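You operate a simulated robot arm through the tools that you are given. There is no shell and no other tool. Be economical: measure what you need, move in short steps, check, and stop when the job is done.

The job below is to be done with a simulated robot arm. You get a single attempt, and the scene is never put back.

## Task
Form the sheet in the blue frame and switch the former off.
Fine: slide in, press the head down and hold it when it shows HOT; pull the slide out at the end.

Only the result counts: the job must be done as asked and must still hold three seconds after the hand-in. Knocking over, shifting, dropping, spilling or breaking anything else fails it. Flat cloth is picked up by pressing the open fingertips on it (5 to 10 N) and closing them slowly along it; thin cloth reads only 2 to 8 mm in the jaws.

## Robot
A 6-joint arm with a three-finger gripper, fixed in place. Base frame: the origin is at the foot of the arm, x ahead of it, y to its left, z up. Units: m, rad, N and s.
Its first joint turns from -2.897 to 2.897 rad. Payload 4.89 kg.
The TCP is the grasp point between the finger pads, 0.03 m short of the fingertips. In the tool frame z runs along the fingers and y along their closing line. The gripper opens to 0.164 m. The gripper's body begins 0.125 m behind the TCP.
Orientation is told as [roll, pitch, yaw] about the base's x, y, z axes, in that order, counted from this pose: with the fingers straight down and closing along the base's y, the tool's x points along the base's -x, its y along +y and its z along -z.

## Interface
- The arm moves only by the tool move_arm. Its argument "targets" is a list of rows, each an object (a shift or turn left out is 0, a gripper value left out holds the last) with "xyz": the shift along the tool's x, y, z in m, a list of three; "delta_rot": the turn, a rotation vector about the tool's x, y, z in rad, a list of three; "jaw": the closure, from 0 (fully open) to 1 (shut). In form: [{"xyz": [x, y, z], "delta_rot": [ax, ay, az], "jaw": jaw}, ...]. A call has 1 to 20 rows; each row shifts and turns the commanded pose from where the row before left it, along the tool's axes as they then stand. Rows are played at 5 a second. More than 0.05 m and 0.15 rad between two rows, or a gripper value outside its range, and nothing of the call is played. A pose out of reach is approached as far as the arm can. The call stops where the force on the tool passes 90 N (or 10 N more than at its start, if that is more) or the arm is blocked; 0.2 s more then pass. Each finger travels about 0.108 m/s and halts on what it meets, pressing with about 45 N; the grip force reading is that of the motor and also rises with nothing between the fingers. The clock runs only during rows and for 0.2 s after the last one: add rows that do not move to give the fingers time. It gives the time, the measured TCP pose, the force on the tool (base axes), the opening and the grip force at its end, in the units of the frame above (readings bear some noise), with the torque about the TCP (base axes, N m) and any sound that the robot's microphone picked up, and new pictures: "pictures" is both (left out), scene, wrist or none.
- Cameras (640 x 400 px; columns grow to the right, rows downward): "scene" is fixed at [0.2208, 0.6487, 1.5638]; the picture's right is [-1.00, -0.07, 0.00], its down [-0.01, 0.22, -0.97] and it looks along [0.06, -0.97, -0.22] (base axes); focal length 308 px, centre (320, 200). "wrist" rides on the gripper at [0.076, -0.002, -0.152] in the tool frame; the picture's right is [0.02, 1.00, 0.00], its down [-0.88, 0.02, -0.47] and it looks along [-0.47, 0.01, 0.88] (tool axes); focal length 247 px, centre (320, 200). There is no depth. A picture from a camera that has moved, and an enlarged one, comes with that camera's place and axes in the base frame and with its lens.
- lift_body(by): slides the trunk up (or, below 0, down) by that many m; the arm rides with it, the base frame stays. It gives what a move gives, with no picture.
- enlarge(camera, box): a new picture of the part [left, top, right, bottom] of that camera's present view, enlarged. The clock stands still meanwhile.
- sign_off(): hands the job in; it is judged then, once.

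Go step by step. Nothing tells you positions but the pictures and the camera data: compare them with the known pose of the tool, close in by small moves and look again before you grip or let go. The budget is 120 turns and 200 pictures, counting those below and the enlarged ones. Unless the task says otherwise, let go and move clear before handing in, and close with one line.

The tools are called after "Request:" as name(argument=value, ...) on one line, values as JSON. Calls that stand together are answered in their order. move_arm: Moves the arm, as the interface text tells. Its arguments: {"type":"object","properties":{"targets":{"type":"array","items":{"type":"object","properties":{"xyz":{"type":"array","items":{"type":"number"}},"delta_rot":{"type":"array","items":{"type":"number"}},"jaw":{"type":"number"}}}},"pictures":{"type":"string","enum":["both","scene","wrist","none"]}},"required":["targets"]} The other tools are called the same way: lift_body (by) slides the trunk up or down; enlarge (camera, box) takes an enlarged picture of a part of a camera's view; sign_off () hands the job in.

At the start:

```text
time: 0.0
ee_pos: [0.0186, -0.7239, 1.3277]
orientation: [0.001, -0.001, 0.001]
force: [0.6, 0.5, 0.8]
moment: [0.01, -0.07, -0.01]
grip_width: 0.164
grasp_force: 0.0
trunk travel left (down, up): [-0.175, 0.215]
```

scene: 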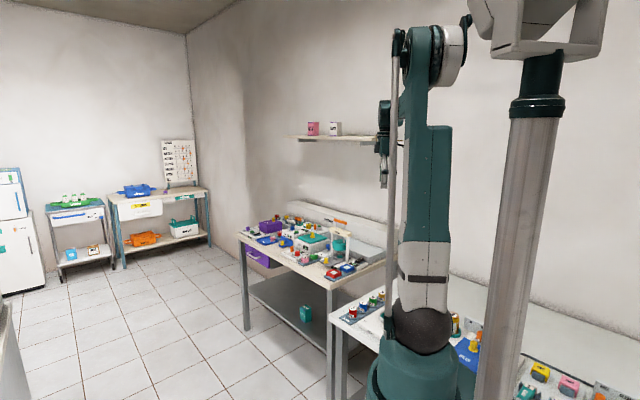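
wrist: 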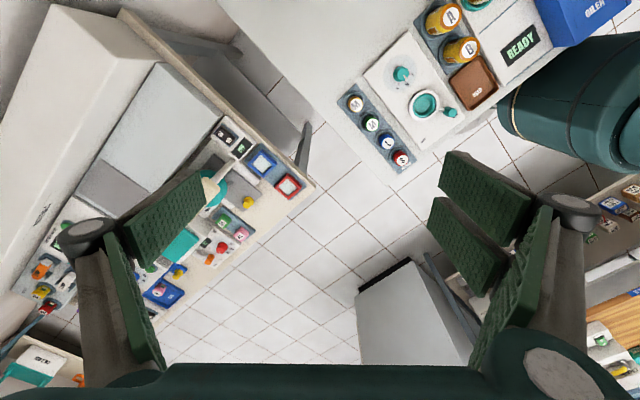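

I see a table to the far left with many devices, among them red and blue frames near a teal/white former. I'll enlarge views to find the former.

Request:
enlarge(camera="scene", box=[230, 190, 400, 296])

Request:
enlarge(camera="wrist", box=[60, 90, 340, 310])

```text
3.76 times, centred on (315, 243) of scene
camera zoom: at [0.2208, 0.6487, 1.5638], right [-1.0, -0.07, 0.0], down [-0.01, 0.22, -0.97], along [0.06, -0.97, -0.22], focal length 1161 px, centre (339, 38)
```

zoom: 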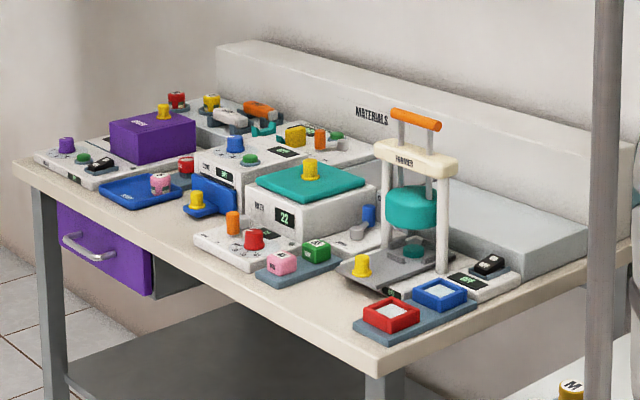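

```text
1.82 times, centred on (200, 200) of wrist
camera zoom: at [-0.057, -0.7257, 1.4784], right [-0.02, 1.0, 0.0], down [0.88, 0.02, 0.47], along [0.47, 0.01, -0.88], focal length 449 px, centre (538, 200)
```

zoom: 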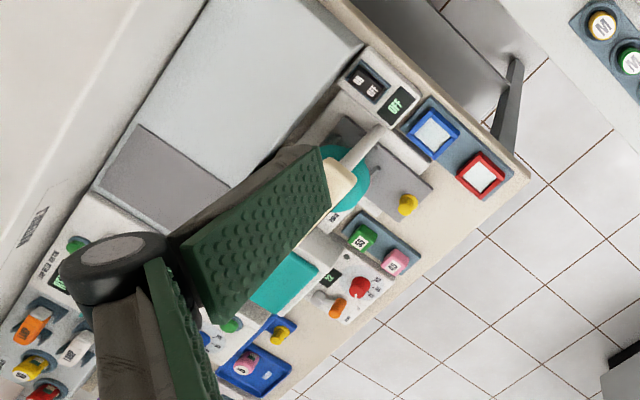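

The former stands near the table's near corner (around x 0.15, y -0.93), with the blue frame at about (0.173, -0.873, 0.853). I'll yaw the hand to align with the table and look.

Request:
move_arm(targets=[{"xyz": [0.03, 0, 0], "delta_rot": [0, 0, 0.149]}, {"delta_rot": [0, 0, 0.149]}, {"delta_rot": [0, 0, 0.149]}, {"delta_rot": [0, 0, 0.149]}, {"delta_rot": [0, 0, 0.149]}, {}], pictures="both")

```text
time: 1.4
ee_pos: [-0.0116, -0.7245, 1.3281]
orientation: [0.0, 0.001, -0.746]
force: [0.0, -1.1, 0.4]
moment: [0.0, 0.04, 0.03]
grip_width: 0.164
grasp_force: 0.0
trunk travel left (down, up): [-0.175, 0.215]
camera wrist: at [-0.0682, -0.6747, 1.4789], right [0.66, 0.75, 0.0], down [0.66, -0.58, 0.47], along [0.35, -0.31, -0.88], focal length 247 px, centre (320, 200)
```

scene: 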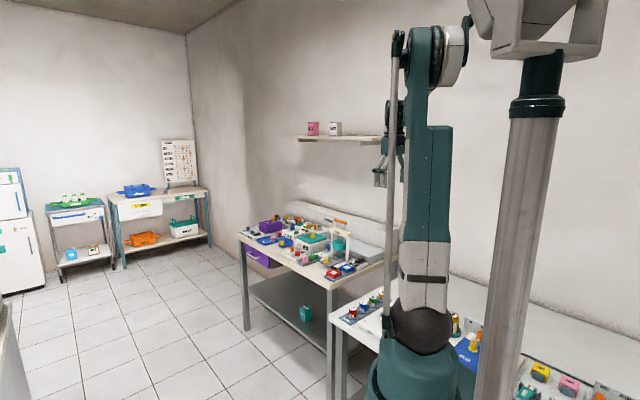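
wrist: 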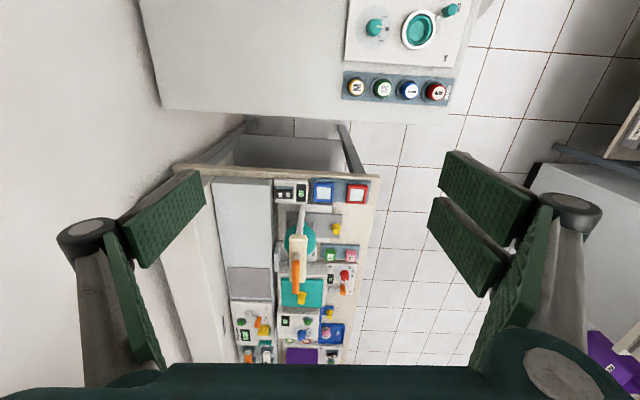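

The view is aligned with the table; the former sits near image centre. I'll enlarge it.

Request:
enlarge(camera="wrist", box=[260, 165, 388, 245])

Request:
enlarge(camera="scene", box=[308, 205, 388, 290])

```text
5.00 times, centred on (324, 205) of wrist
camera zoom: at [-0.0682, -0.6747, 1.4789], right [0.66, 0.75, 0.0], down [0.66, -0.58, 0.47], along [0.35, -0.31, -0.88], focal length 1235 px, centre (300, 175)
```

zoom: 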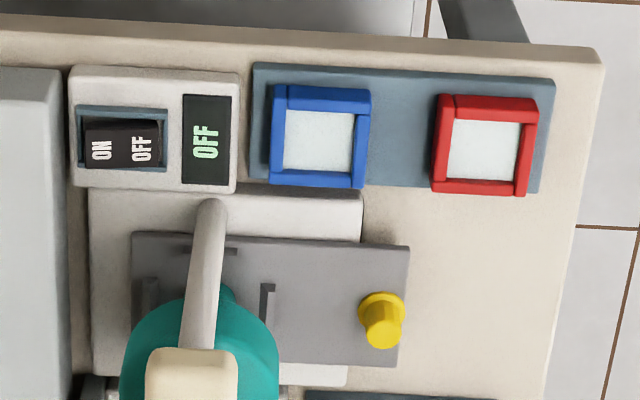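

```text
4.71 times, centred on (348, 248) of scene
camera zoom: at [0.2208, 0.6487, 1.5638], right [-1.0, -0.07, 0.0], down [-0.01, 0.22, -0.97], along [0.06, -0.97, -0.22], focal length 1451 px, centre (188, -24)
```

zoom: 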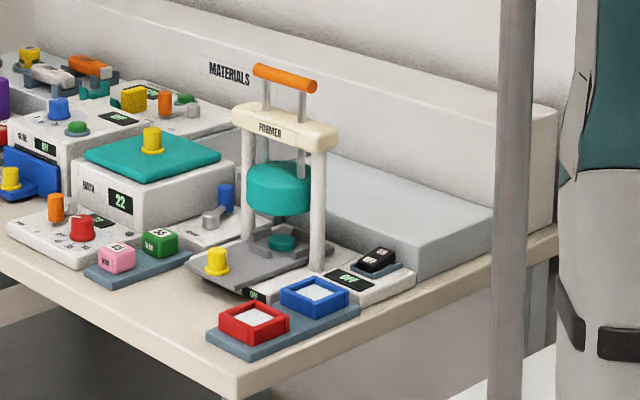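

The nest appears to be under the head now (slide in), with the knob on the front side (+v, toward the robot's left). I'll move to the front side, yaw to look at it from there.

Request:
move_arm(targets=[{"xyz": [-0.039, 0.03, 0]}, {"xyz": [-0.039, 0.03, 0]}, {"xyz": [-0.039, 0.03, 0]}, {"xyz": [-0.039, 0.03, 0]}, {"xyz": [-0.039, 0.03, 0]}, {"xyz": [-0.039, 0.03, 0]}, {"xyz": [-0.039, 0.03, 0]}, {"xyz": [-0.039, 0.03, 0]}, {"delta_rot": [0, 0, 0.143]}, {"delta_rot": [0, 0, 0.143]}, {"delta_rot": [0, 0, 0.143]}, {"delta_rot": [0, 0, 0.143]}, {"delta_rot": [0, 0, 0.143]}, {"delta_rot": [0, 0, 0.143]}, {"delta_rot": [0, 0, 0.143]}, {"delta_rot": [0, 0, 0.143]}, {"delta_rot": [0, 0, 0.143]}, {"delta_rot": [0, 0, 0.143]}], pictures="wrist")

```text
time: 5.2
ee_pos: [0.3805, -0.7582, 1.3276]
orientation: [0.0, 0.002, -2.177]
force: [0.3, 1.0, -0.1]
moment: [-0.01, 0.01, 0.0]
grip_width: 0.164
grasp_force: 0.0
trunk travel left (down, up): [-0.175, 0.215]
camera wrist: at [0.423, -0.6953, 1.4782], right [0.83, -0.55, 0.0], down [-0.49, -0.73, 0.47], along [-0.26, -0.39, -0.88], focal length 247 px, centre (320, 200)
```

wrist: 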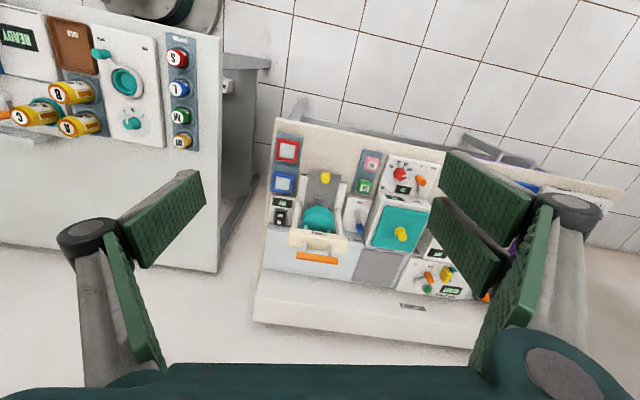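

Good front view. I'll tilt the hand and lower it for a view under the head.

Request:
move_arm(targets=[{"xyz": [0.04, 0, 0], "delta_rot": [0, 0, 0.14]}, {"xyz": [0.03, -0.02, 0.03]}, {"xyz": [0.03, -0.02, 0.03]}, {"xyz": [0, 0, 0.04]}, {"xyz": [0, 0, 0.04]}, {"delta_rot": [0, -0.15, 0]}, {"delta_rot": [0, -0.15, 0]}, {"delta_rot": [0, -0.15, 0]}, {}], pictures="wrist")

Request:
enlarge(camera="wrist", box=[200, 100, 440, 250])

```text
time: 7.2
ee_pos: [0.4163, -0.6556, 1.1867]
orientation: [0.002, -0.452, -2.313]
force: [0.7, 0.2, 0.8]
moment: [-0.07, -0.01, 0.01]
grip_width: 0.1641
grasp_force: 0.0
trunk travel left (down, up): [-0.175, 0.215]
camera wrist: at [0.5067, -0.5542, 1.289], right [0.75, -0.66, -0.01], down [-0.38, -0.44, 0.81], along [-0.54, -0.6, -0.59], focal length 247 px, centre (320, 200)
```

wrist: 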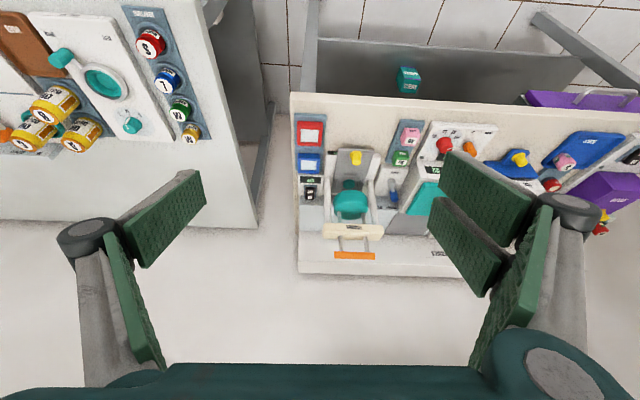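

```text
2.67 times, centred on (320, 175) of wrist
camera zoom: at [0.5067, -0.5542, 1.289], right [0.75, -0.66, -0.01], down [-0.38, -0.44, 0.81], along [-0.54, -0.6, -0.59], focal length 659 px, centre (320, 267)
```

zoom: 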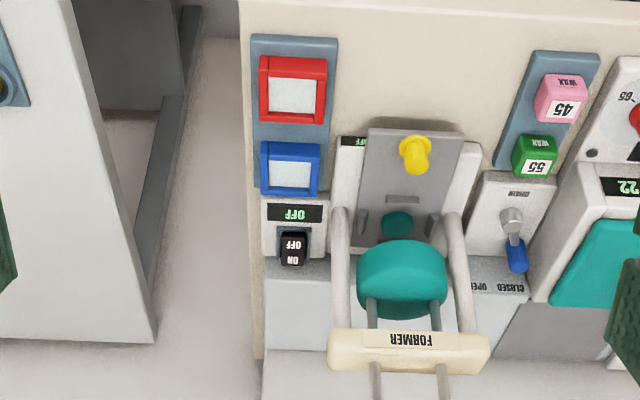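

Request:
enlarge(camera="wrist", box=[290, 135, 402, 205])

```text
5.71 times, centred on (346, 170) of wrist
camera zoom: at [0.5067, -0.5542, 1.289], right [0.75, -0.66, -0.01], down [-0.38, -0.44, 0.81], along [-0.54, -0.6, -0.59], focal length 1411 px, centre (171, 371)
```

zoom: 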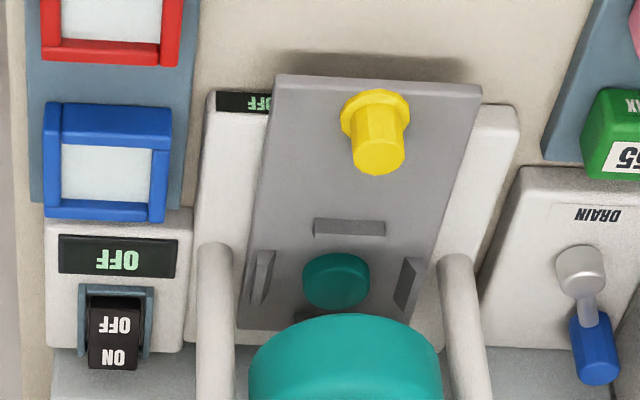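

The slide is in (mould under the head), the switch is off, and the frame nest needs pulling out first to load. I take the knob to be near (0.286, -0.922, 0.875); I'll straighten the hand and hover just in front of it.

Request:
move_arm(targets=[{"delta_rot": [0, 0.15, 0], "jaw": 0.6}, {"delta_rot": [0, 0.15, 0]}, {"delta_rot": [0, 0.15, 0]}, {"xyz": [-0.04, 0.014, 0]}, {"xyz": [-0.04, 0.014, 0]}, {"xyz": [-0.04, 0.014, 0]}, {"xyz": [-0.04, 0.014, 0]}, {"xyz": [-0.04, 0.014, 0]}, {"xyz": [-0.02, 0.014, 0]}, {"xyz": [0, 0, 0.045]}, {"xyz": [0, 0, 0.045]}, {"xyz": [0, 0, 0.045]}, {"xyz": [0, 0, 0.045]}, {}], pictures="both")

Request:
enlarge(camera="scene", box=[308, 205, 388, 290])

```text
time: 10.2
ee_pos: [0.3316, -0.8739, 1.0058]
orientation: [0.0, 0.0, -2.315]
force: [0.1, -0.3, 0.0]
moment: [0.02, 0.01, 0.04]
grip_width: 0.0657
grasp_force: 0.1
trunk travel left (down, up): [-0.175, 0.215]
camera wrist: at [0.3819, -0.8159, 1.1565], right [0.75, -0.66, 0.0], down [-0.58, -0.66, 0.47], along [-0.31, -0.36, -0.88], focal length 247 px, centre (320, 200)
```

scene: 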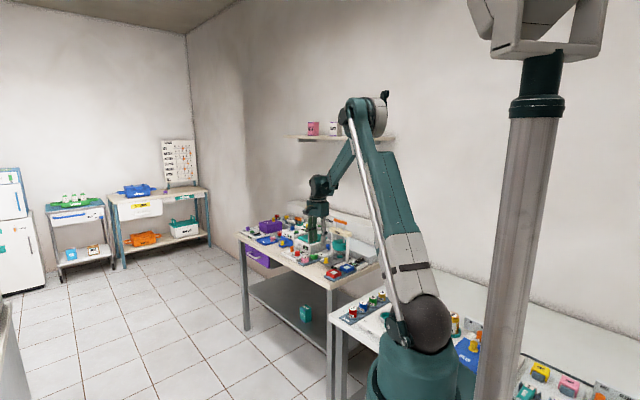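
wrist: 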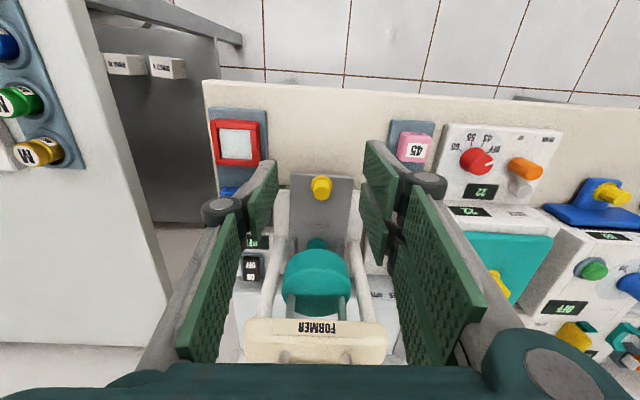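

```text
4.71 times, centred on (348, 248) of scene
camera zoom: at [0.2208, 0.6487, 1.5638], right [-1.0, -0.07, 0.0], down [-0.01, 0.22, -0.97], along [0.06, -0.97, -0.22], focal length 1451 px, centre (188, -24)
```

zoom: 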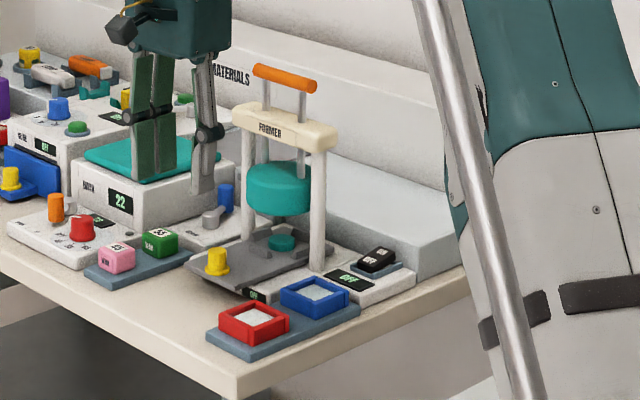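

Knob sits about 6 cm toward the machine from the TCP. I'll go over it and partly down.

Request:
move_arm(targets=[{"xyz": [-0.03, 0.001, 0]}, {"xyz": [-0.03, 0.001, 0]}, {"xyz": [0, 0, 0.04]}, {"xyz": [0, 0, 0.035]}, {}], pictures="both")

Request:
enlarge(camera="scene", box=[308, 205, 388, 290])

```text
time: 11.4
ee_pos: [0.2895, -0.9155, 0.9282]
orientation: [-0.001, 0.0, -2.314]
force: [0.3, -0.2, -0.3]
moment: [0.05, -0.02, -0.01]
grip_width: 0.0656
grasp_force: 0.1
trunk travel left (down, up): [-0.175, 0.215]
camera wrist: at [0.3402, -0.8593, 1.08], right [0.75, -0.66, 0.0], down [-0.58, -0.66, 0.47], along [-0.31, -0.36, -0.88], focal length 247 px, centre (320, 200)
```

scene: 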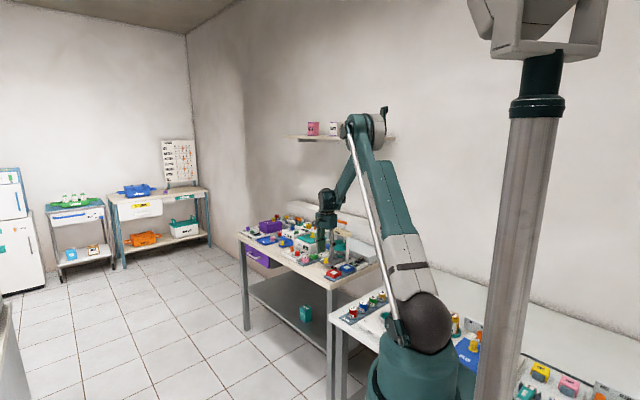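
wrist: 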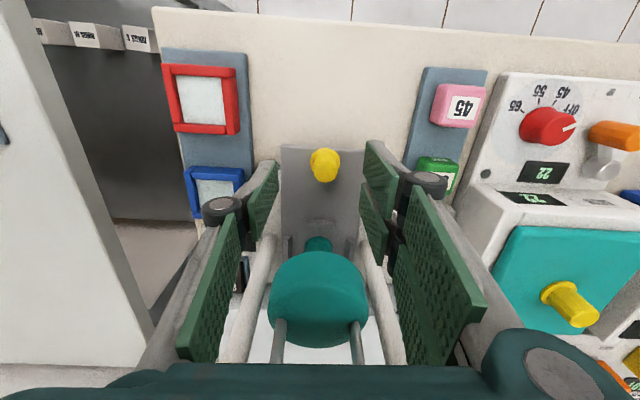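

```text
4.71 times, centred on (348, 248) of scene
camera zoom: at [0.2208, 0.6487, 1.5638], right [-1.0, -0.07, 0.0], down [-0.01, 0.22, -0.97], along [0.06, -0.97, -0.22], focal length 1451 px, centre (188, -24)
```

zoom: 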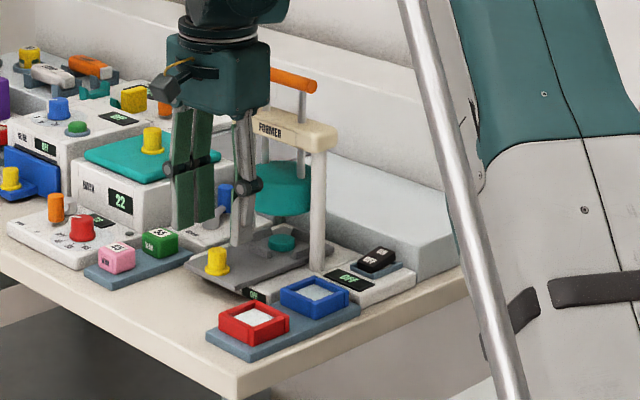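

Aligned apart from 6 mm sideways. I'll descend around the knob and close.

Request:
move_arm(targets=[{"xyz": [0, 0.006, 0.02]}, {"xyz": [0, 0, 0.02]}, {"xyz": [0, 0, 0.005]}, {"jaw": 0.75}, {"jaw": 0.85}, {"jaw": 1.0}, {}, {}], pictures="wrist")

Request:
enlarge(camera="scene", box=[308, 205, 388, 290])

```text
time: 13.2
ee_pos: [0.2924, -0.9211, 0.8854]
orientation: [-0.001, -0.001, -2.314]
force: [-13.7, 18.7, -14.5]
moment: [0.52, 0.3, -0.05]
grip_width: 0.0212
grasp_force: 44.6
trunk travel left (down, up): [-0.175, 0.215]
camera wrist: at [0.3428, -0.8643, 1.0372], right [0.75, -0.66, 0.0], down [-0.58, -0.66, 0.47], along [-0.31, -0.35, -0.88], focal length 247 px, centre (320, 200)
```

wrist: 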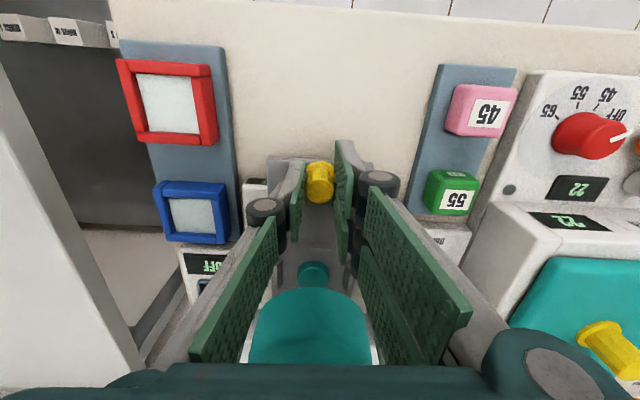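

```text
4.71 times, centred on (348, 248) of scene
camera zoom: at [0.2208, 0.6487, 1.5638], right [-1.0, -0.07, 0.0], down [-0.01, 0.22, -0.97], along [0.06, -0.97, -0.22], focal length 1451 px, centre (188, -24)
```

zoom: 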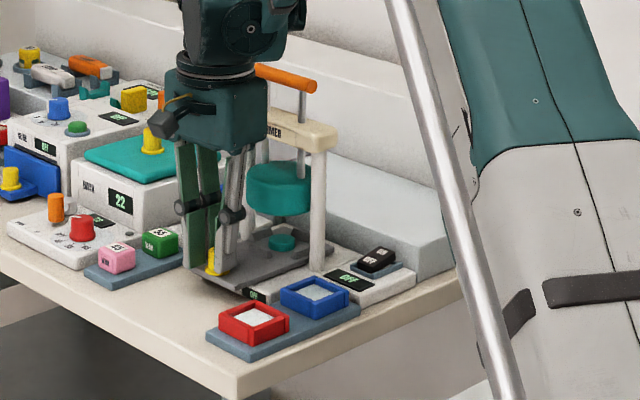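

The knob is gripped (21 mm). I'll relax the side load a little and pull the slide out.

Request:
move_arm(targets=[{"xyz": [0, -0.003, -0.001]}, {"xyz": [0.01, 0, 0]}, {"xyz": [0.015, 0, 0]}, {"xyz": [0.015, 0, 0]}, {}], pictures="wrist")

```text
time: 14.4
ee_pos: [0.3192, -0.8921, 0.8884]
orientation: [0.0, 0.0, -2.315]
force: [4.6, -4.2, -36.0]
moment: [-0.14, -0.14, 0.04]
grip_width: 0.0214
grasp_force: 45.3
trunk travel left (down, up): [-0.175, 0.215]
camera wrist: at [0.3711, -0.8357, 1.0381], right [0.75, -0.66, 0.0], down [-0.58, -0.66, 0.47], along [-0.31, -0.35, -0.88], focal length 247 px, centre (320, 200)
```

wrist: 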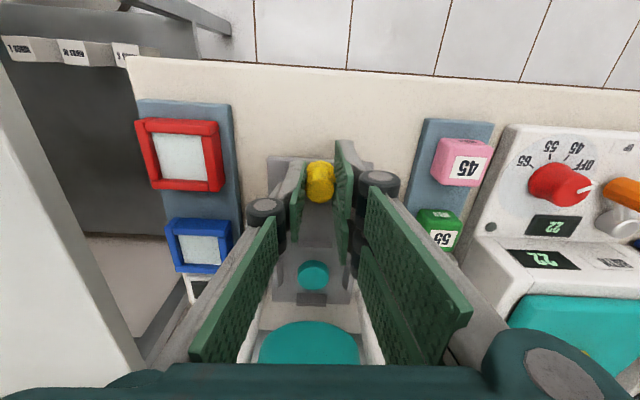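

The slide moves out. I'll ease the vertical load and continue pulling to its stop.

Request:
move_arm(targets=[{"xyz": [0.012, 0, 0.002]}, {"xyz": [0.012, 0, 0.001]}, {"xyz": [0.012, 0, 0]}, {"xyz": [0.012, 0, 0]}, {}], pictures="wrist")

```text
time: 15.6
ee_pos: [0.3547, -0.8577, 0.8844]
orientation: [0.003, -0.001, -2.312]
force: [55.2, -54.7, 44.2]
moment: [-1.9, -1.62, 0.35]
grip_width: 0.0214
grasp_force: 45.0
trunk travel left (down, up): [-0.175, 0.215]
camera wrist: at [0.4051, -0.7998, 1.0366], right [0.75, -0.66, 0.0], down [-0.58, -0.66, 0.47], along [-0.31, -0.36, -0.88], focal length 247 px, centre (320, 200)
```

wrist: 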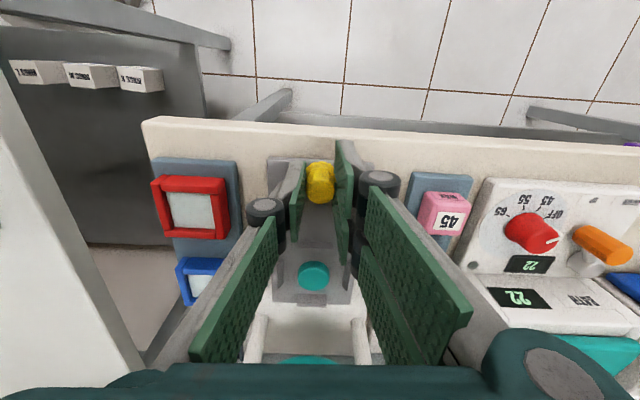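

There is side load of about 77 N; I'll ease it sideways and up slightly, and read again.

Request:
move_arm(targets=[{"xyz": [0, 0.002, -0.001]}, {"xyz": [0, 0.002, -0.001]}, {}], pictures="none")

Request:
enlarge(camera="wrist", box=[200, 100, 440, 250])

Request:
enlarge(camera="scene", box=[308, 205, 388, 290])

```text
time: 16.4
ee_pos: [0.3536, -0.8594, 0.8851]
orientation: [-0.002, -0.002, -2.316]
force: [18.9, -19.6, -10.2]
moment: [-1.16, 0.07, 0.14]
grip_width: 0.0213
grasp_force: 45.4
trunk travel left (down, up): [-0.175, 0.215]
```

```text
2.67 times, centred on (320, 175) of wrist
camera zoom: at [0.4048, -0.8025, 1.0367], right [0.75, -0.66, 0.0], down [-0.58, -0.66, 0.47], along [-0.31, -0.35, -0.88], focal length 659 px, centre (320, 267)
```

zoom: 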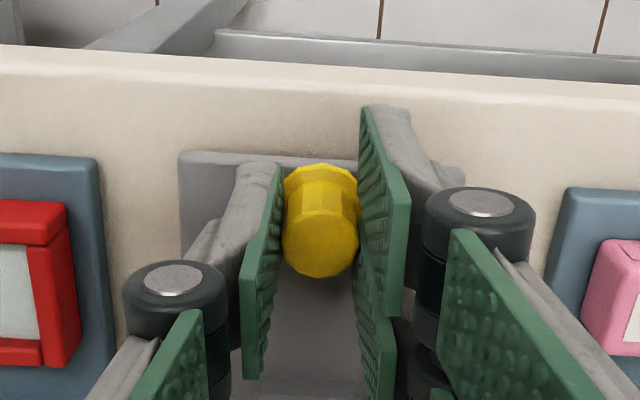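

```text
4.71 times, centred on (348, 248) of scene
camera zoom: at [0.2208, 0.6487, 1.5638], right [-1.0, -0.07, 0.0], down [-0.01, 0.22, -0.97], along [0.06, -0.97, -0.22], focal length 1451 px, centre (188, -24)
```

zoom: 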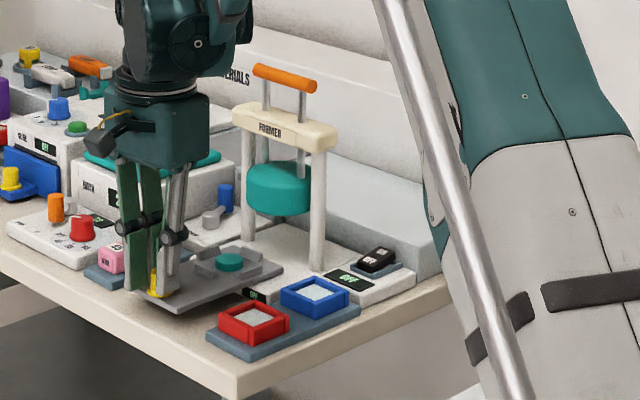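

The table's axes are about 0.075 rad further turned than my hand. I'll pull along the true slide axis to see whether it has reached its stop.

Request:
move_arm(targets=[{"xyz": [0.005, 0.002, 0]}, {"xyz": [0.005, 0.001, 0]}, {"xyz": [0.005, 0.0004, 0]}, {}], pictures="none")

```text
time: 17.4
ee_pos: [0.3631, -0.8501, 0.887]
orientation: [-0.001, 0.0, -2.315]
force: [-35.8, 11.0, -35.8]
moment: [0.28, 0.74, -0.02]
grip_width: 0.0212
grasp_force: 44.6
trunk travel left (down, up): [-0.175, 0.215]
```

Request:
move_arm(targets=[{"xyz": [0.006, 0, 0.001]}, {"xyz": [0.006, 0, 0]}, {}], pictures="none")

```text
time: 18.2
ee_pos: [0.3831, -0.8453, 0.8866]
orientation: [0.008, 0.0, -2.31]
force: [58.3, -58.2, 0.3]
moment: [-0.54, -2.17, 2.12]
grip_width: 0.0001
grasp_force: 44.9
trunk travel left (down, up): [-0.175, 0.215]
```

The slide hit its stop and the fingers slipped off the knob. I'll stop, open slightly and look.

Request:
move_arm(targets=[{"xyz": [0.003, 0, -0.005]}, {"xyz": [0.01, 0, -0.03]}, {"jaw": 0.6, "xyz": [0, 0, -0.03]}, {}, {}], pictures="wrist")

Request:
enlarge(camera="scene", box=[308, 205, 388, 290])

```text
time: 18.7
ee_pos: [0.3851, -0.8437, 0.8967]
orientation: [0.008, -0.003, -2.311]
force: [49.1, -48.5, -9.7]
moment: [-1.32, -1.17, 1.89]
grip_width: 0.0003
grasp_force: 45.0
trunk travel left (down, up): [-0.175, 0.215]
stopped in row 2: the force on the tool passed its limit at 112 N (the readings are from after the stop); the commanded pose is now the measured one
camera wrist: at [0.4344, -0.784, 1.0463], right [0.75, -0.66, 0.01], down [-0.58, -0.66, 0.47], along [-0.31, -0.36, -0.88], focal length 247 px, centre (320, 200)
```

wrist: 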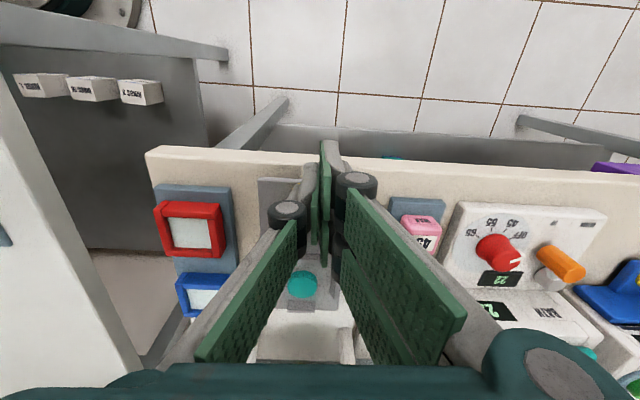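

```text
4.71 times, centred on (348, 248) of scene
camera zoom: at [0.2208, 0.6487, 1.5638], right [-1.0, -0.07, 0.0], down [-0.01, 0.22, -0.97], along [0.06, -0.97, -0.22], focal length 1451 px, centre (188, -24)
```

zoom: 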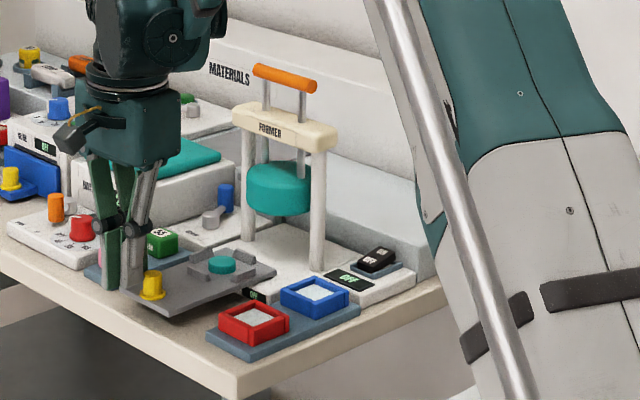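

The shut fingers are leaning on the knob's far side. I'll ease sideways by a few mm, then rise.

Request:
move_arm(targets=[{"xyz": [0, 0.004, 0]}, {"xyz": [0, 0.003, 0]}, {"xyz": [0, 0, -0.01]}, {"xyz": [0, 0, -0.03]}, {"xyz": [0, 0, -0.04]}, {}], pictures="wrist")

Request:
enlarge(camera="scene", box=[308, 205, 388, 290])

```text
time: 20.1
ee_pos: [0.3834, -0.842, 0.9779]
orientation: [0.006, -0.002, -2.312]
force: [0.0, 0.4, 1.2]
moment: [-0.05, -0.03, 0.0]
grip_width: 0.0001
grasp_force: 44.8
trunk travel left (down, up): [-0.175, 0.215]
camera wrist: at [0.4337, -0.7844, 1.1284], right [0.75, -0.66, 0.01], down [-0.58, -0.66, 0.47], along [-0.31, -0.36, -0.88], focal length 247 px, centre (320, 200)
```

wrist: 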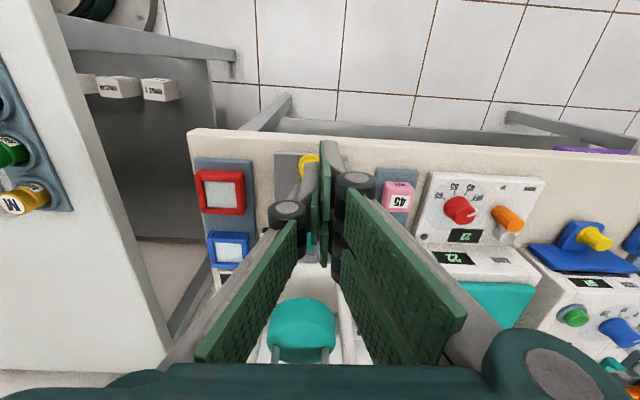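

```text
4.71 times, centred on (348, 248) of scene
camera zoom: at [0.2208, 0.6487, 1.5638], right [-1.0, -0.07, 0.0], down [-0.01, 0.22, -0.97], along [0.06, -0.97, -0.22], focal length 1451 px, centre (188, -24)
```

zoom: 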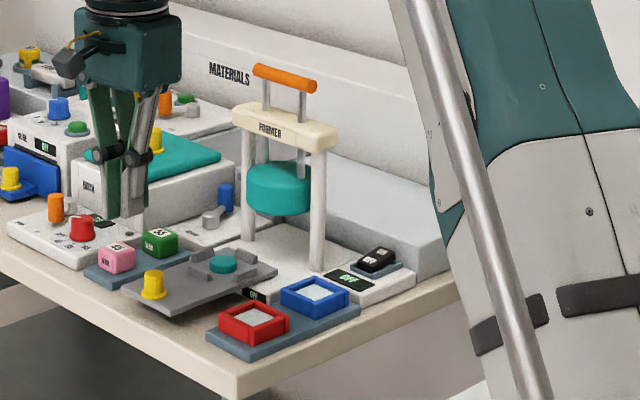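

The slide is fully out and nothing else moved. Next I'll turn the hand to the table's true axis and hover over the blue frame.

Request:
move_arm(targets=[{"delta_rot": [0, 0, 0.077], "jaw": 0.48}, {"xyz": [-0.02, -0.024, 0]}, {"xyz": [-0.035, -0.025, 0]}, {"xyz": [-0.035, -0.025, 0]}, {"xyz": [-0.035, -0.025, 0]}, {"xyz": [-0.035, -0.0235, 0]}, {}], pictures="wrist")

Request:
enlarge(camera="wrist", box=[240, 120, 400, 220])

Request:
enlarge(camera="scene", box=[318, 225, 382, 285])

```text
time: 21.7
ee_pos: [0.1819, -0.8614, 0.9816]
orientation: [0.004, 0.0, -2.388]
force: [-0.4, 0.3, -0.2]
moment: [-0.01, -0.03, 0.0]
grip_width: 0.0855
grasp_force: 0.1
trunk travel left (down, up): [-0.175, 0.215]
camera wrist: at [0.2358, -0.8076, 1.1318], right [0.7, -0.72, 0.01], down [-0.63, -0.61, 0.47], along [-0.34, -0.33, -0.88], focal length 247 px, centre (320, 200)
```

wrist: 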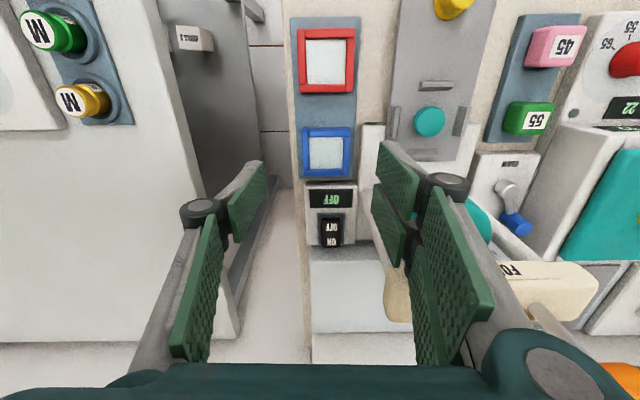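

```text
4.00 times, centred on (320, 170) of wrist
camera zoom: at [0.2358, -0.8076, 1.1318], right [0.7, -0.72, 0.01], down [-0.63, -0.61, 0.47], along [-0.34, -0.33, -0.88], focal length 988 px, centre (320, 320)
```

zoom: 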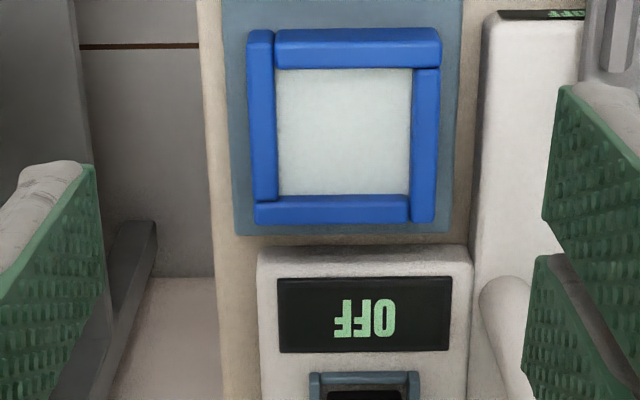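

```text
6.67 times, centred on (350, 255) of scene
camera zoom: at [0.2208, 0.6487, 1.5638], right [-1.0, -0.07, 0.0], down [-0.01, 0.22, -0.97], along [0.06, -0.97, -0.22], focal length 2055 px, centre (120, -167)
```

zoom: 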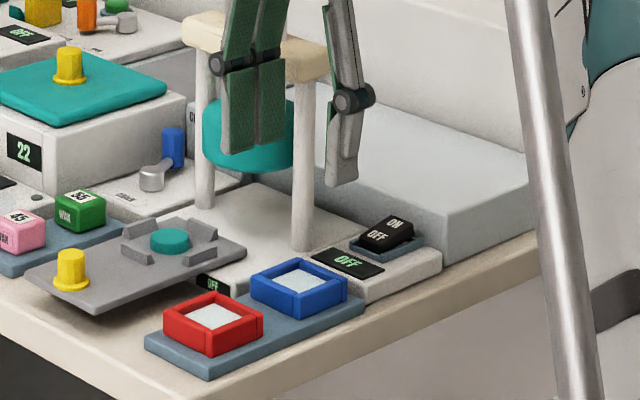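

Aligned over the blue frame; it's about 5.5 cm square, ~1.8 cm high. I'll centre and lower to grasp only its upper part.

Request:
move_arm(targets=[{"xyz": [-0.011, 0.005, 0]}, {"xyz": [0, 0, 0.04]}, {"xyz": [0, 0, 0.04]}, {"xyz": [0, 0, 0.015]}, {}], pictures="wrist")

Request:
enlarge(camera="scene", box=[318, 225, 382, 285])

```text
time: 22.9
ee_pos: [0.1811, -0.8732, 0.8836]
orientation: [0.005, 0.001, -2.389]
force: [0.2, -0.9, -0.8]
moment: [0.04, -0.02, 0.03]
grip_width: 0.0854
grasp_force: 0.2
trunk travel left (down, up): [-0.175, 0.215]
camera wrist: at [0.234, -0.82, 1.0344], right [0.7, -0.72, 0.01], down [-0.63, -0.61, 0.47], along [-0.34, -0.33, -0.88], focal length 247 px, centre (320, 200)
```

wrist: 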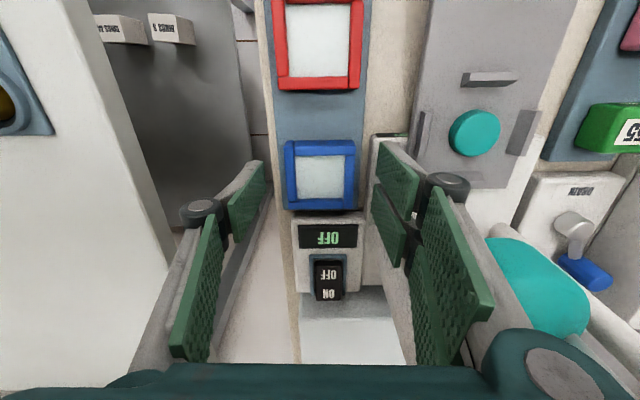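

```text
6.67 times, centred on (350, 255) of scene
camera zoom: at [0.2208, 0.6487, 1.5638], right [-1.0, -0.07, 0.0], down [-0.01, 0.22, -0.97], along [0.06, -0.97, -0.22], focal length 2055 px, centre (120, -167)
```

zoom: 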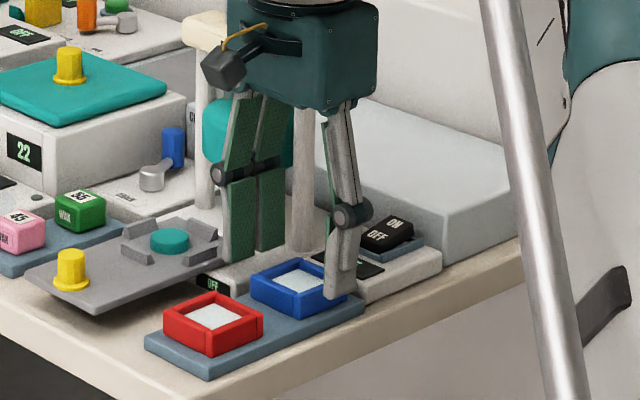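

Request:
enlarge(camera="wrist", box=[260, 50, 560, 230])

Request:
enlarge(camera="scene", box=[322, 240, 358, 270])

```text
2.13 times, centred on (410, 140) of wrist
camera zoom: at [0.234, -0.82, 1.0344], right [0.7, -0.72, 0.01], down [-0.63, -0.61, 0.47], along [-0.34, -0.33, -0.88], focal length 527 px, centre (128, 328)
```

zoom: 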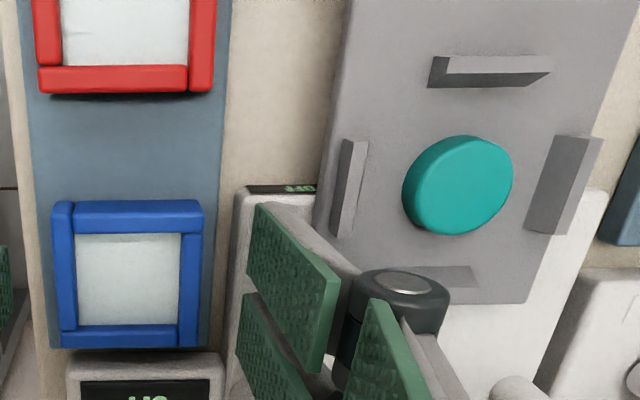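

```text
13.33 times, centred on (340, 255) of scene
camera zoom: at [0.2208, 0.6487, 1.5638], right [-1.0, -0.07, 0.0], down [-0.01, 0.22, -0.97], along [0.06, -0.97, -0.22], focal length 4111 px, centre (53, -533)
```

zoom: 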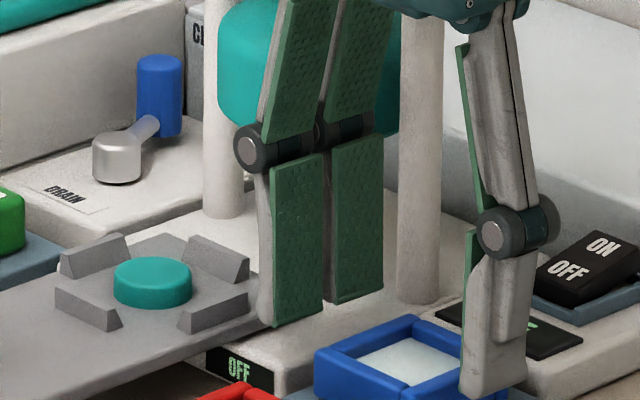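

The nest has four chamfered guide bars, so the frame will self-centre. I'm centred on the blue frame; lower 6 mm and close.

Request:
move_arm(targets=[{"xyz": [0, 0, 0.006], "jaw": 0.55}, {"jaw": 0.6}, {"jaw": 0.64}, {"jaw": 0.68}, {"jaw": 0.72}, {"jaw": 0.8}, {}], pictures="wrist")

Request:
enlarge(camera="scene", box=[328, 245, 376, 285])

```text
time: 24.5
ee_pos: [0.1778, -0.8727, 0.8771]
orientation: [0.004, 0.0, -2.39]
force: [-0.2, 0.3, 2.6]
moment: [0.01, 0.03, -0.05]
grip_width: 0.0547
grasp_force: 45.0
trunk travel left (down, up): [-0.175, 0.215]
camera wrist: at [0.2334, -0.8198, 1.0285], right [0.7, -0.72, 0.01], down [-0.63, -0.61, 0.47], along [-0.34, -0.33, -0.88], focal length 247 px, centre (320, 200)
```

wrist: 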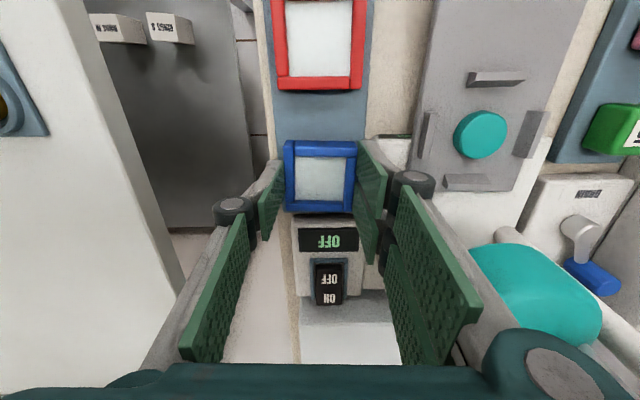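

```text
10.00 times, centred on (352, 265) of scene
camera zoom: at [0.2208, 0.6487, 1.5638], right [-1.0, -0.07, 0.0], down [-0.01, 0.22, -0.97], along [0.06, -0.97, -0.22], focal length 3083 px, centre (0, -450)
```

zoom: 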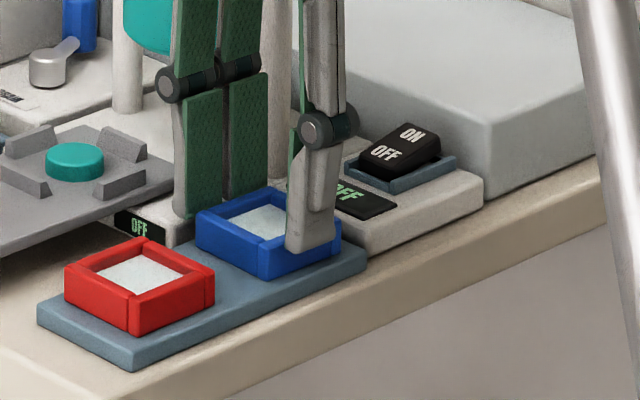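

Gripped at 54.7 mm. I'll lift and carry it to hover over the nest.

Request:
move_arm(targets=[{"xyz": [0, 0, -0.02]}, {"xyz": [0, 0, -0.03]}, {"xyz": [0, 0, -0.03]}, {"xyz": [0.02, 0.03, 0]}, {"xyz": [0.02, 0.04, 0]}, {"xyz": [0, 0.04, 0]}, {}, {}], pictures="wrist")

Request:
enlarge(camera="scene", box=[318, 225, 382, 285])

```text
time: 26.3
ee_pos: [0.2825, -0.9295, 0.9568]
orientation: [0.005, 0.0, -2.39]
force: [-0.4, 0.2, 0.3]
moment: [0.08, 0.06, -0.01]
grip_width: 0.0548
grasp_force: 44.8
trunk travel left (down, up): [-0.175, 0.215]
camera wrist: at [0.3367, -0.8759, 1.1075], right [0.7, -0.72, 0.0], down [-0.63, -0.61, 0.47], along [-0.34, -0.33, -0.88], focal length 247 px, centre (320, 200)
```

wrist: 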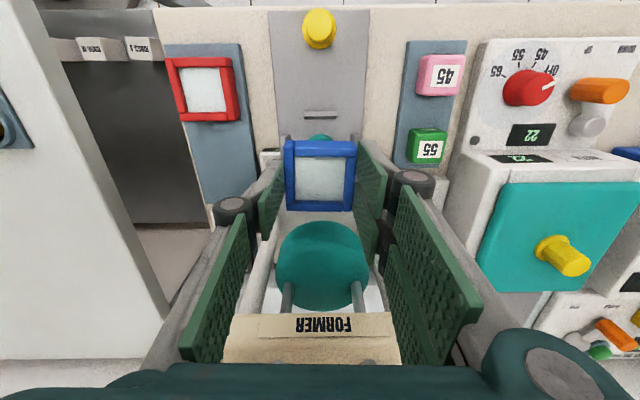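

```text
6.67 times, centred on (350, 255) of scene
camera zoom: at [0.2208, 0.6487, 1.5638], right [-1.0, -0.07, 0.0], down [-0.01, 0.22, -0.97], along [0.06, -0.97, -0.22], focal length 2055 px, centre (120, -167)
```

zoom: 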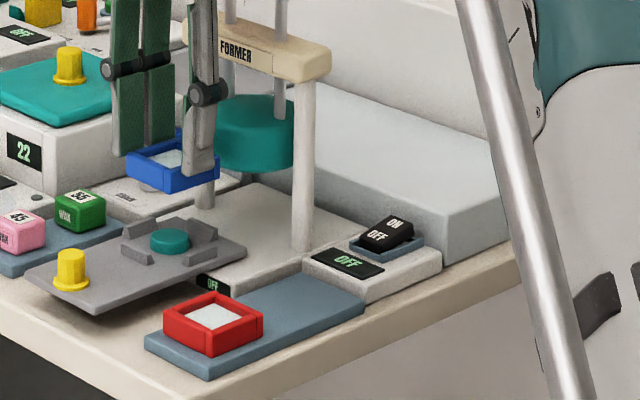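

The frame is hovering right above the nest (within 2–3 mm). I'll correct and lower it in steps.

Request:
move_arm(targets=[{"xyz": [-0.003, -0.001, 0.01]}, {"xyz": [0, 0, 0.03]}, {"xyz": [0, 0, 0.015]}, {}], pictures="wrist")

Request:
enlarge(camera="scene", box=[322, 235, 362, 270])

```text
time: 27.3
ee_pos: [0.2794, -0.931, 0.8991]
orientation: [0.005, -0.001, -2.388]
force: [0.7, 0.3, -0.5]
moment: [0.03, 0.0, -0.01]
grip_width: 0.0546
grasp_force: 45.1
trunk travel left (down, up): [-0.175, 0.215]
camera wrist: at [0.334, -0.8768, 1.0499], right [0.7, -0.72, 0.01], down [-0.63, -0.61, 0.47], along [-0.34, -0.33, -0.88], focal length 247 px, centre (320, 200)
```

wrist: 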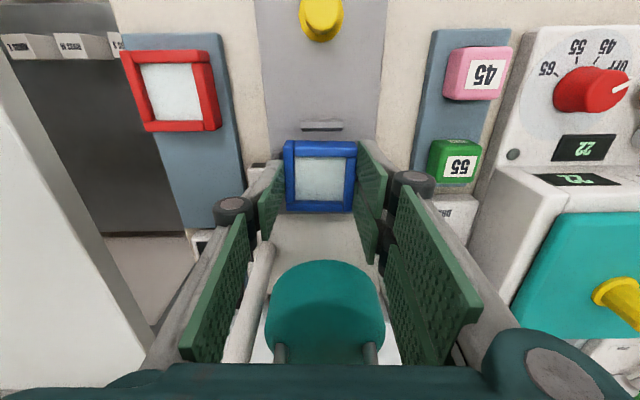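

```text
11.43 times, centred on (342, 252) of scene
camera zoom: at [0.2208, 0.6487, 1.5638], right [-1.0, -0.07, 0.0], down [-0.01, 0.22, -0.97], along [0.06, -0.97, -0.22], focal length 3524 px, centre (69, -400)
```

zoom: 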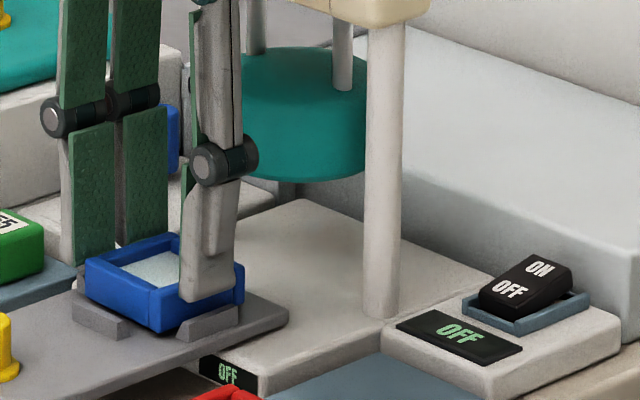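

Request:
move_arm(targets=[{"xyz": [0, 0, 0.004]}, {}], pictures="none")

Request:
move_arm(targets=[{"xyz": [0, 0, 0.003]}, {}], pictures="wrist")

Request:
enlarge(camera="scene", box=[322, 235, 362, 270])

```text
time: 27.9
ee_pos: [0.2804, -0.9307, 0.8968]
orientation: [0.006, 0.001, -2.389]
force: [-0.2, 0.0, -0.4]
moment: [0.03, 0.0, -0.01]
grip_width: 0.055
grasp_force: 44.9
trunk travel left (down, up): [-0.175, 0.215]
```

```text
time: 28.5
ee_pos: [0.2805, -0.9287, 0.8956]
orientation: [0.006, -0.002, -2.389]
force: [6.5, -7.3, 26.9]
moment: [-0.02, -0.07, 0.04]
grip_width: 0.0545
grasp_force: 45.3
trunk travel left (down, up): [-0.175, 0.215]
camera wrist: at [0.335, -0.8752, 1.0463], right [0.7, -0.72, 0.01], down [-0.63, -0.61, 0.47], along [-0.34, -0.34, -0.88], focal length 247 px, centre (320, 200)
```

wrist: 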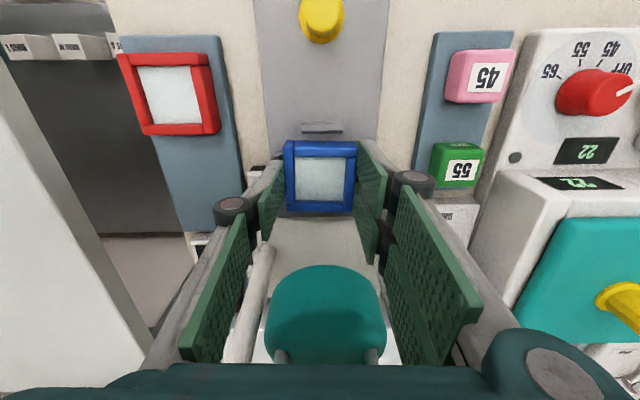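

```text
11.43 times, centred on (342, 252) of scene
camera zoom: at [0.2208, 0.6487, 1.5638], right [-1.0, -0.07, 0.0], down [-0.01, 0.22, -0.97], along [0.06, -0.97, -0.22], focal length 3524 px, centre (69, -400)
```

zoom: 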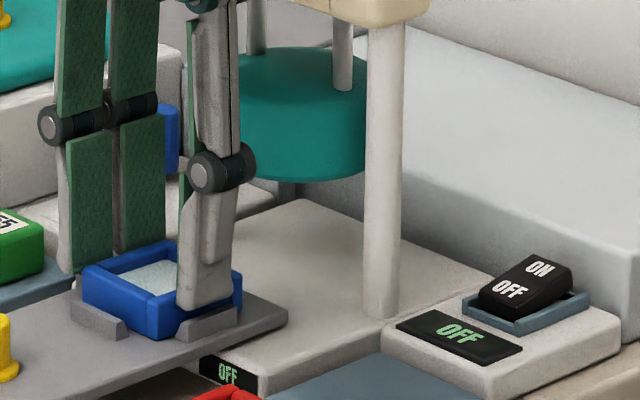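

Contact at 27 N and the frame looks seated between the guides. I'll release gently and check.

Request:
move_arm(targets=[{"xyz": [0, 0.001, -0.001]}, {"jaw": 0.6}, {"jaw": 0.55}, {}, {"xyz": [0, 0, -0.03]}, {"xyz": [0, 0, -0.04]}, {"xyz": [0.03, 0, -0.03]}, {}], pictures="wrist")

Request:
enlarge(camera="scene", box=[322, 235, 362, 270])

Request:
enlarge(camera="wrist", box=[230, 70, 410, 190])

```text
time: 30.3
ee_pos: [0.3034, -0.9073, 0.9941]
orientation: [0.005, 0.0, -2.391]
force: [0.3, 0.8, 0.6]
moment: [-0.1, -0.06, 0.02]
grip_width: 0.0736
grasp_force: 0.0
trunk travel left (down, up): [-0.175, 0.215]
camera wrist: at [0.3583, -0.8532, 1.1456], right [0.7, -0.72, 0.01], down [-0.63, -0.61, 0.47], along [-0.34, -0.33, -0.88], focal length 247 px, centre (320, 200)
```

wrist: 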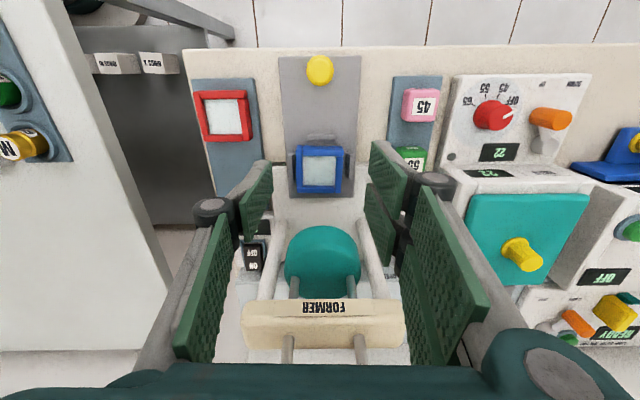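

```text
11.43 times, centred on (342, 252) of scene
camera zoom: at [0.2208, 0.6487, 1.5638], right [-1.0, -0.07, 0.0], down [-0.01, 0.22, -0.97], along [0.06, -0.97, -0.22], focal length 3524 px, centre (69, -400)
```

zoom: 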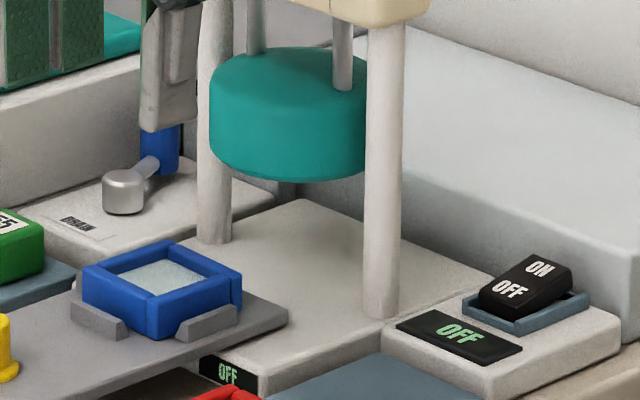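

```text
3.33 times, centred on (320, 130) of wrist
camera zoom: at [0.3583, -0.8532, 1.1456], right [0.7, -0.72, 0.01], down [-0.63, -0.61, 0.47], along [-0.34, -0.33, -0.88], focal length 823 px, centre (320, 433)
```

zoom: 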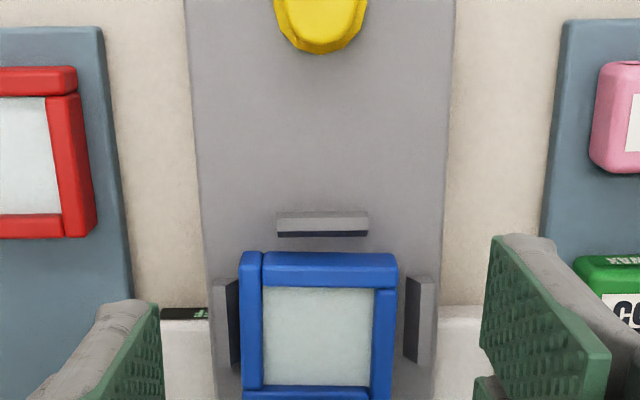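

Request:
enlarge(camera="wrist", box=[280, 130, 360, 205])

```text
5.33 times, centred on (320, 168) of wrist
camera zoom: at [0.3583, -0.8532, 1.1456], right [0.7, -0.72, 0.01], down [-0.63, -0.61, 0.47], along [-0.34, -0.33, -0.88], focal length 1317 px, centre (320, 373)
```

zoom: 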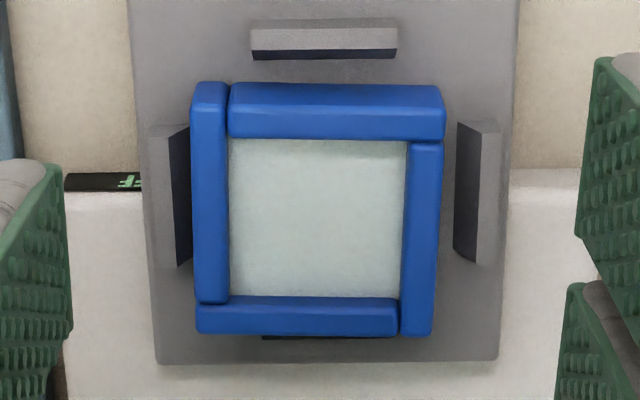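

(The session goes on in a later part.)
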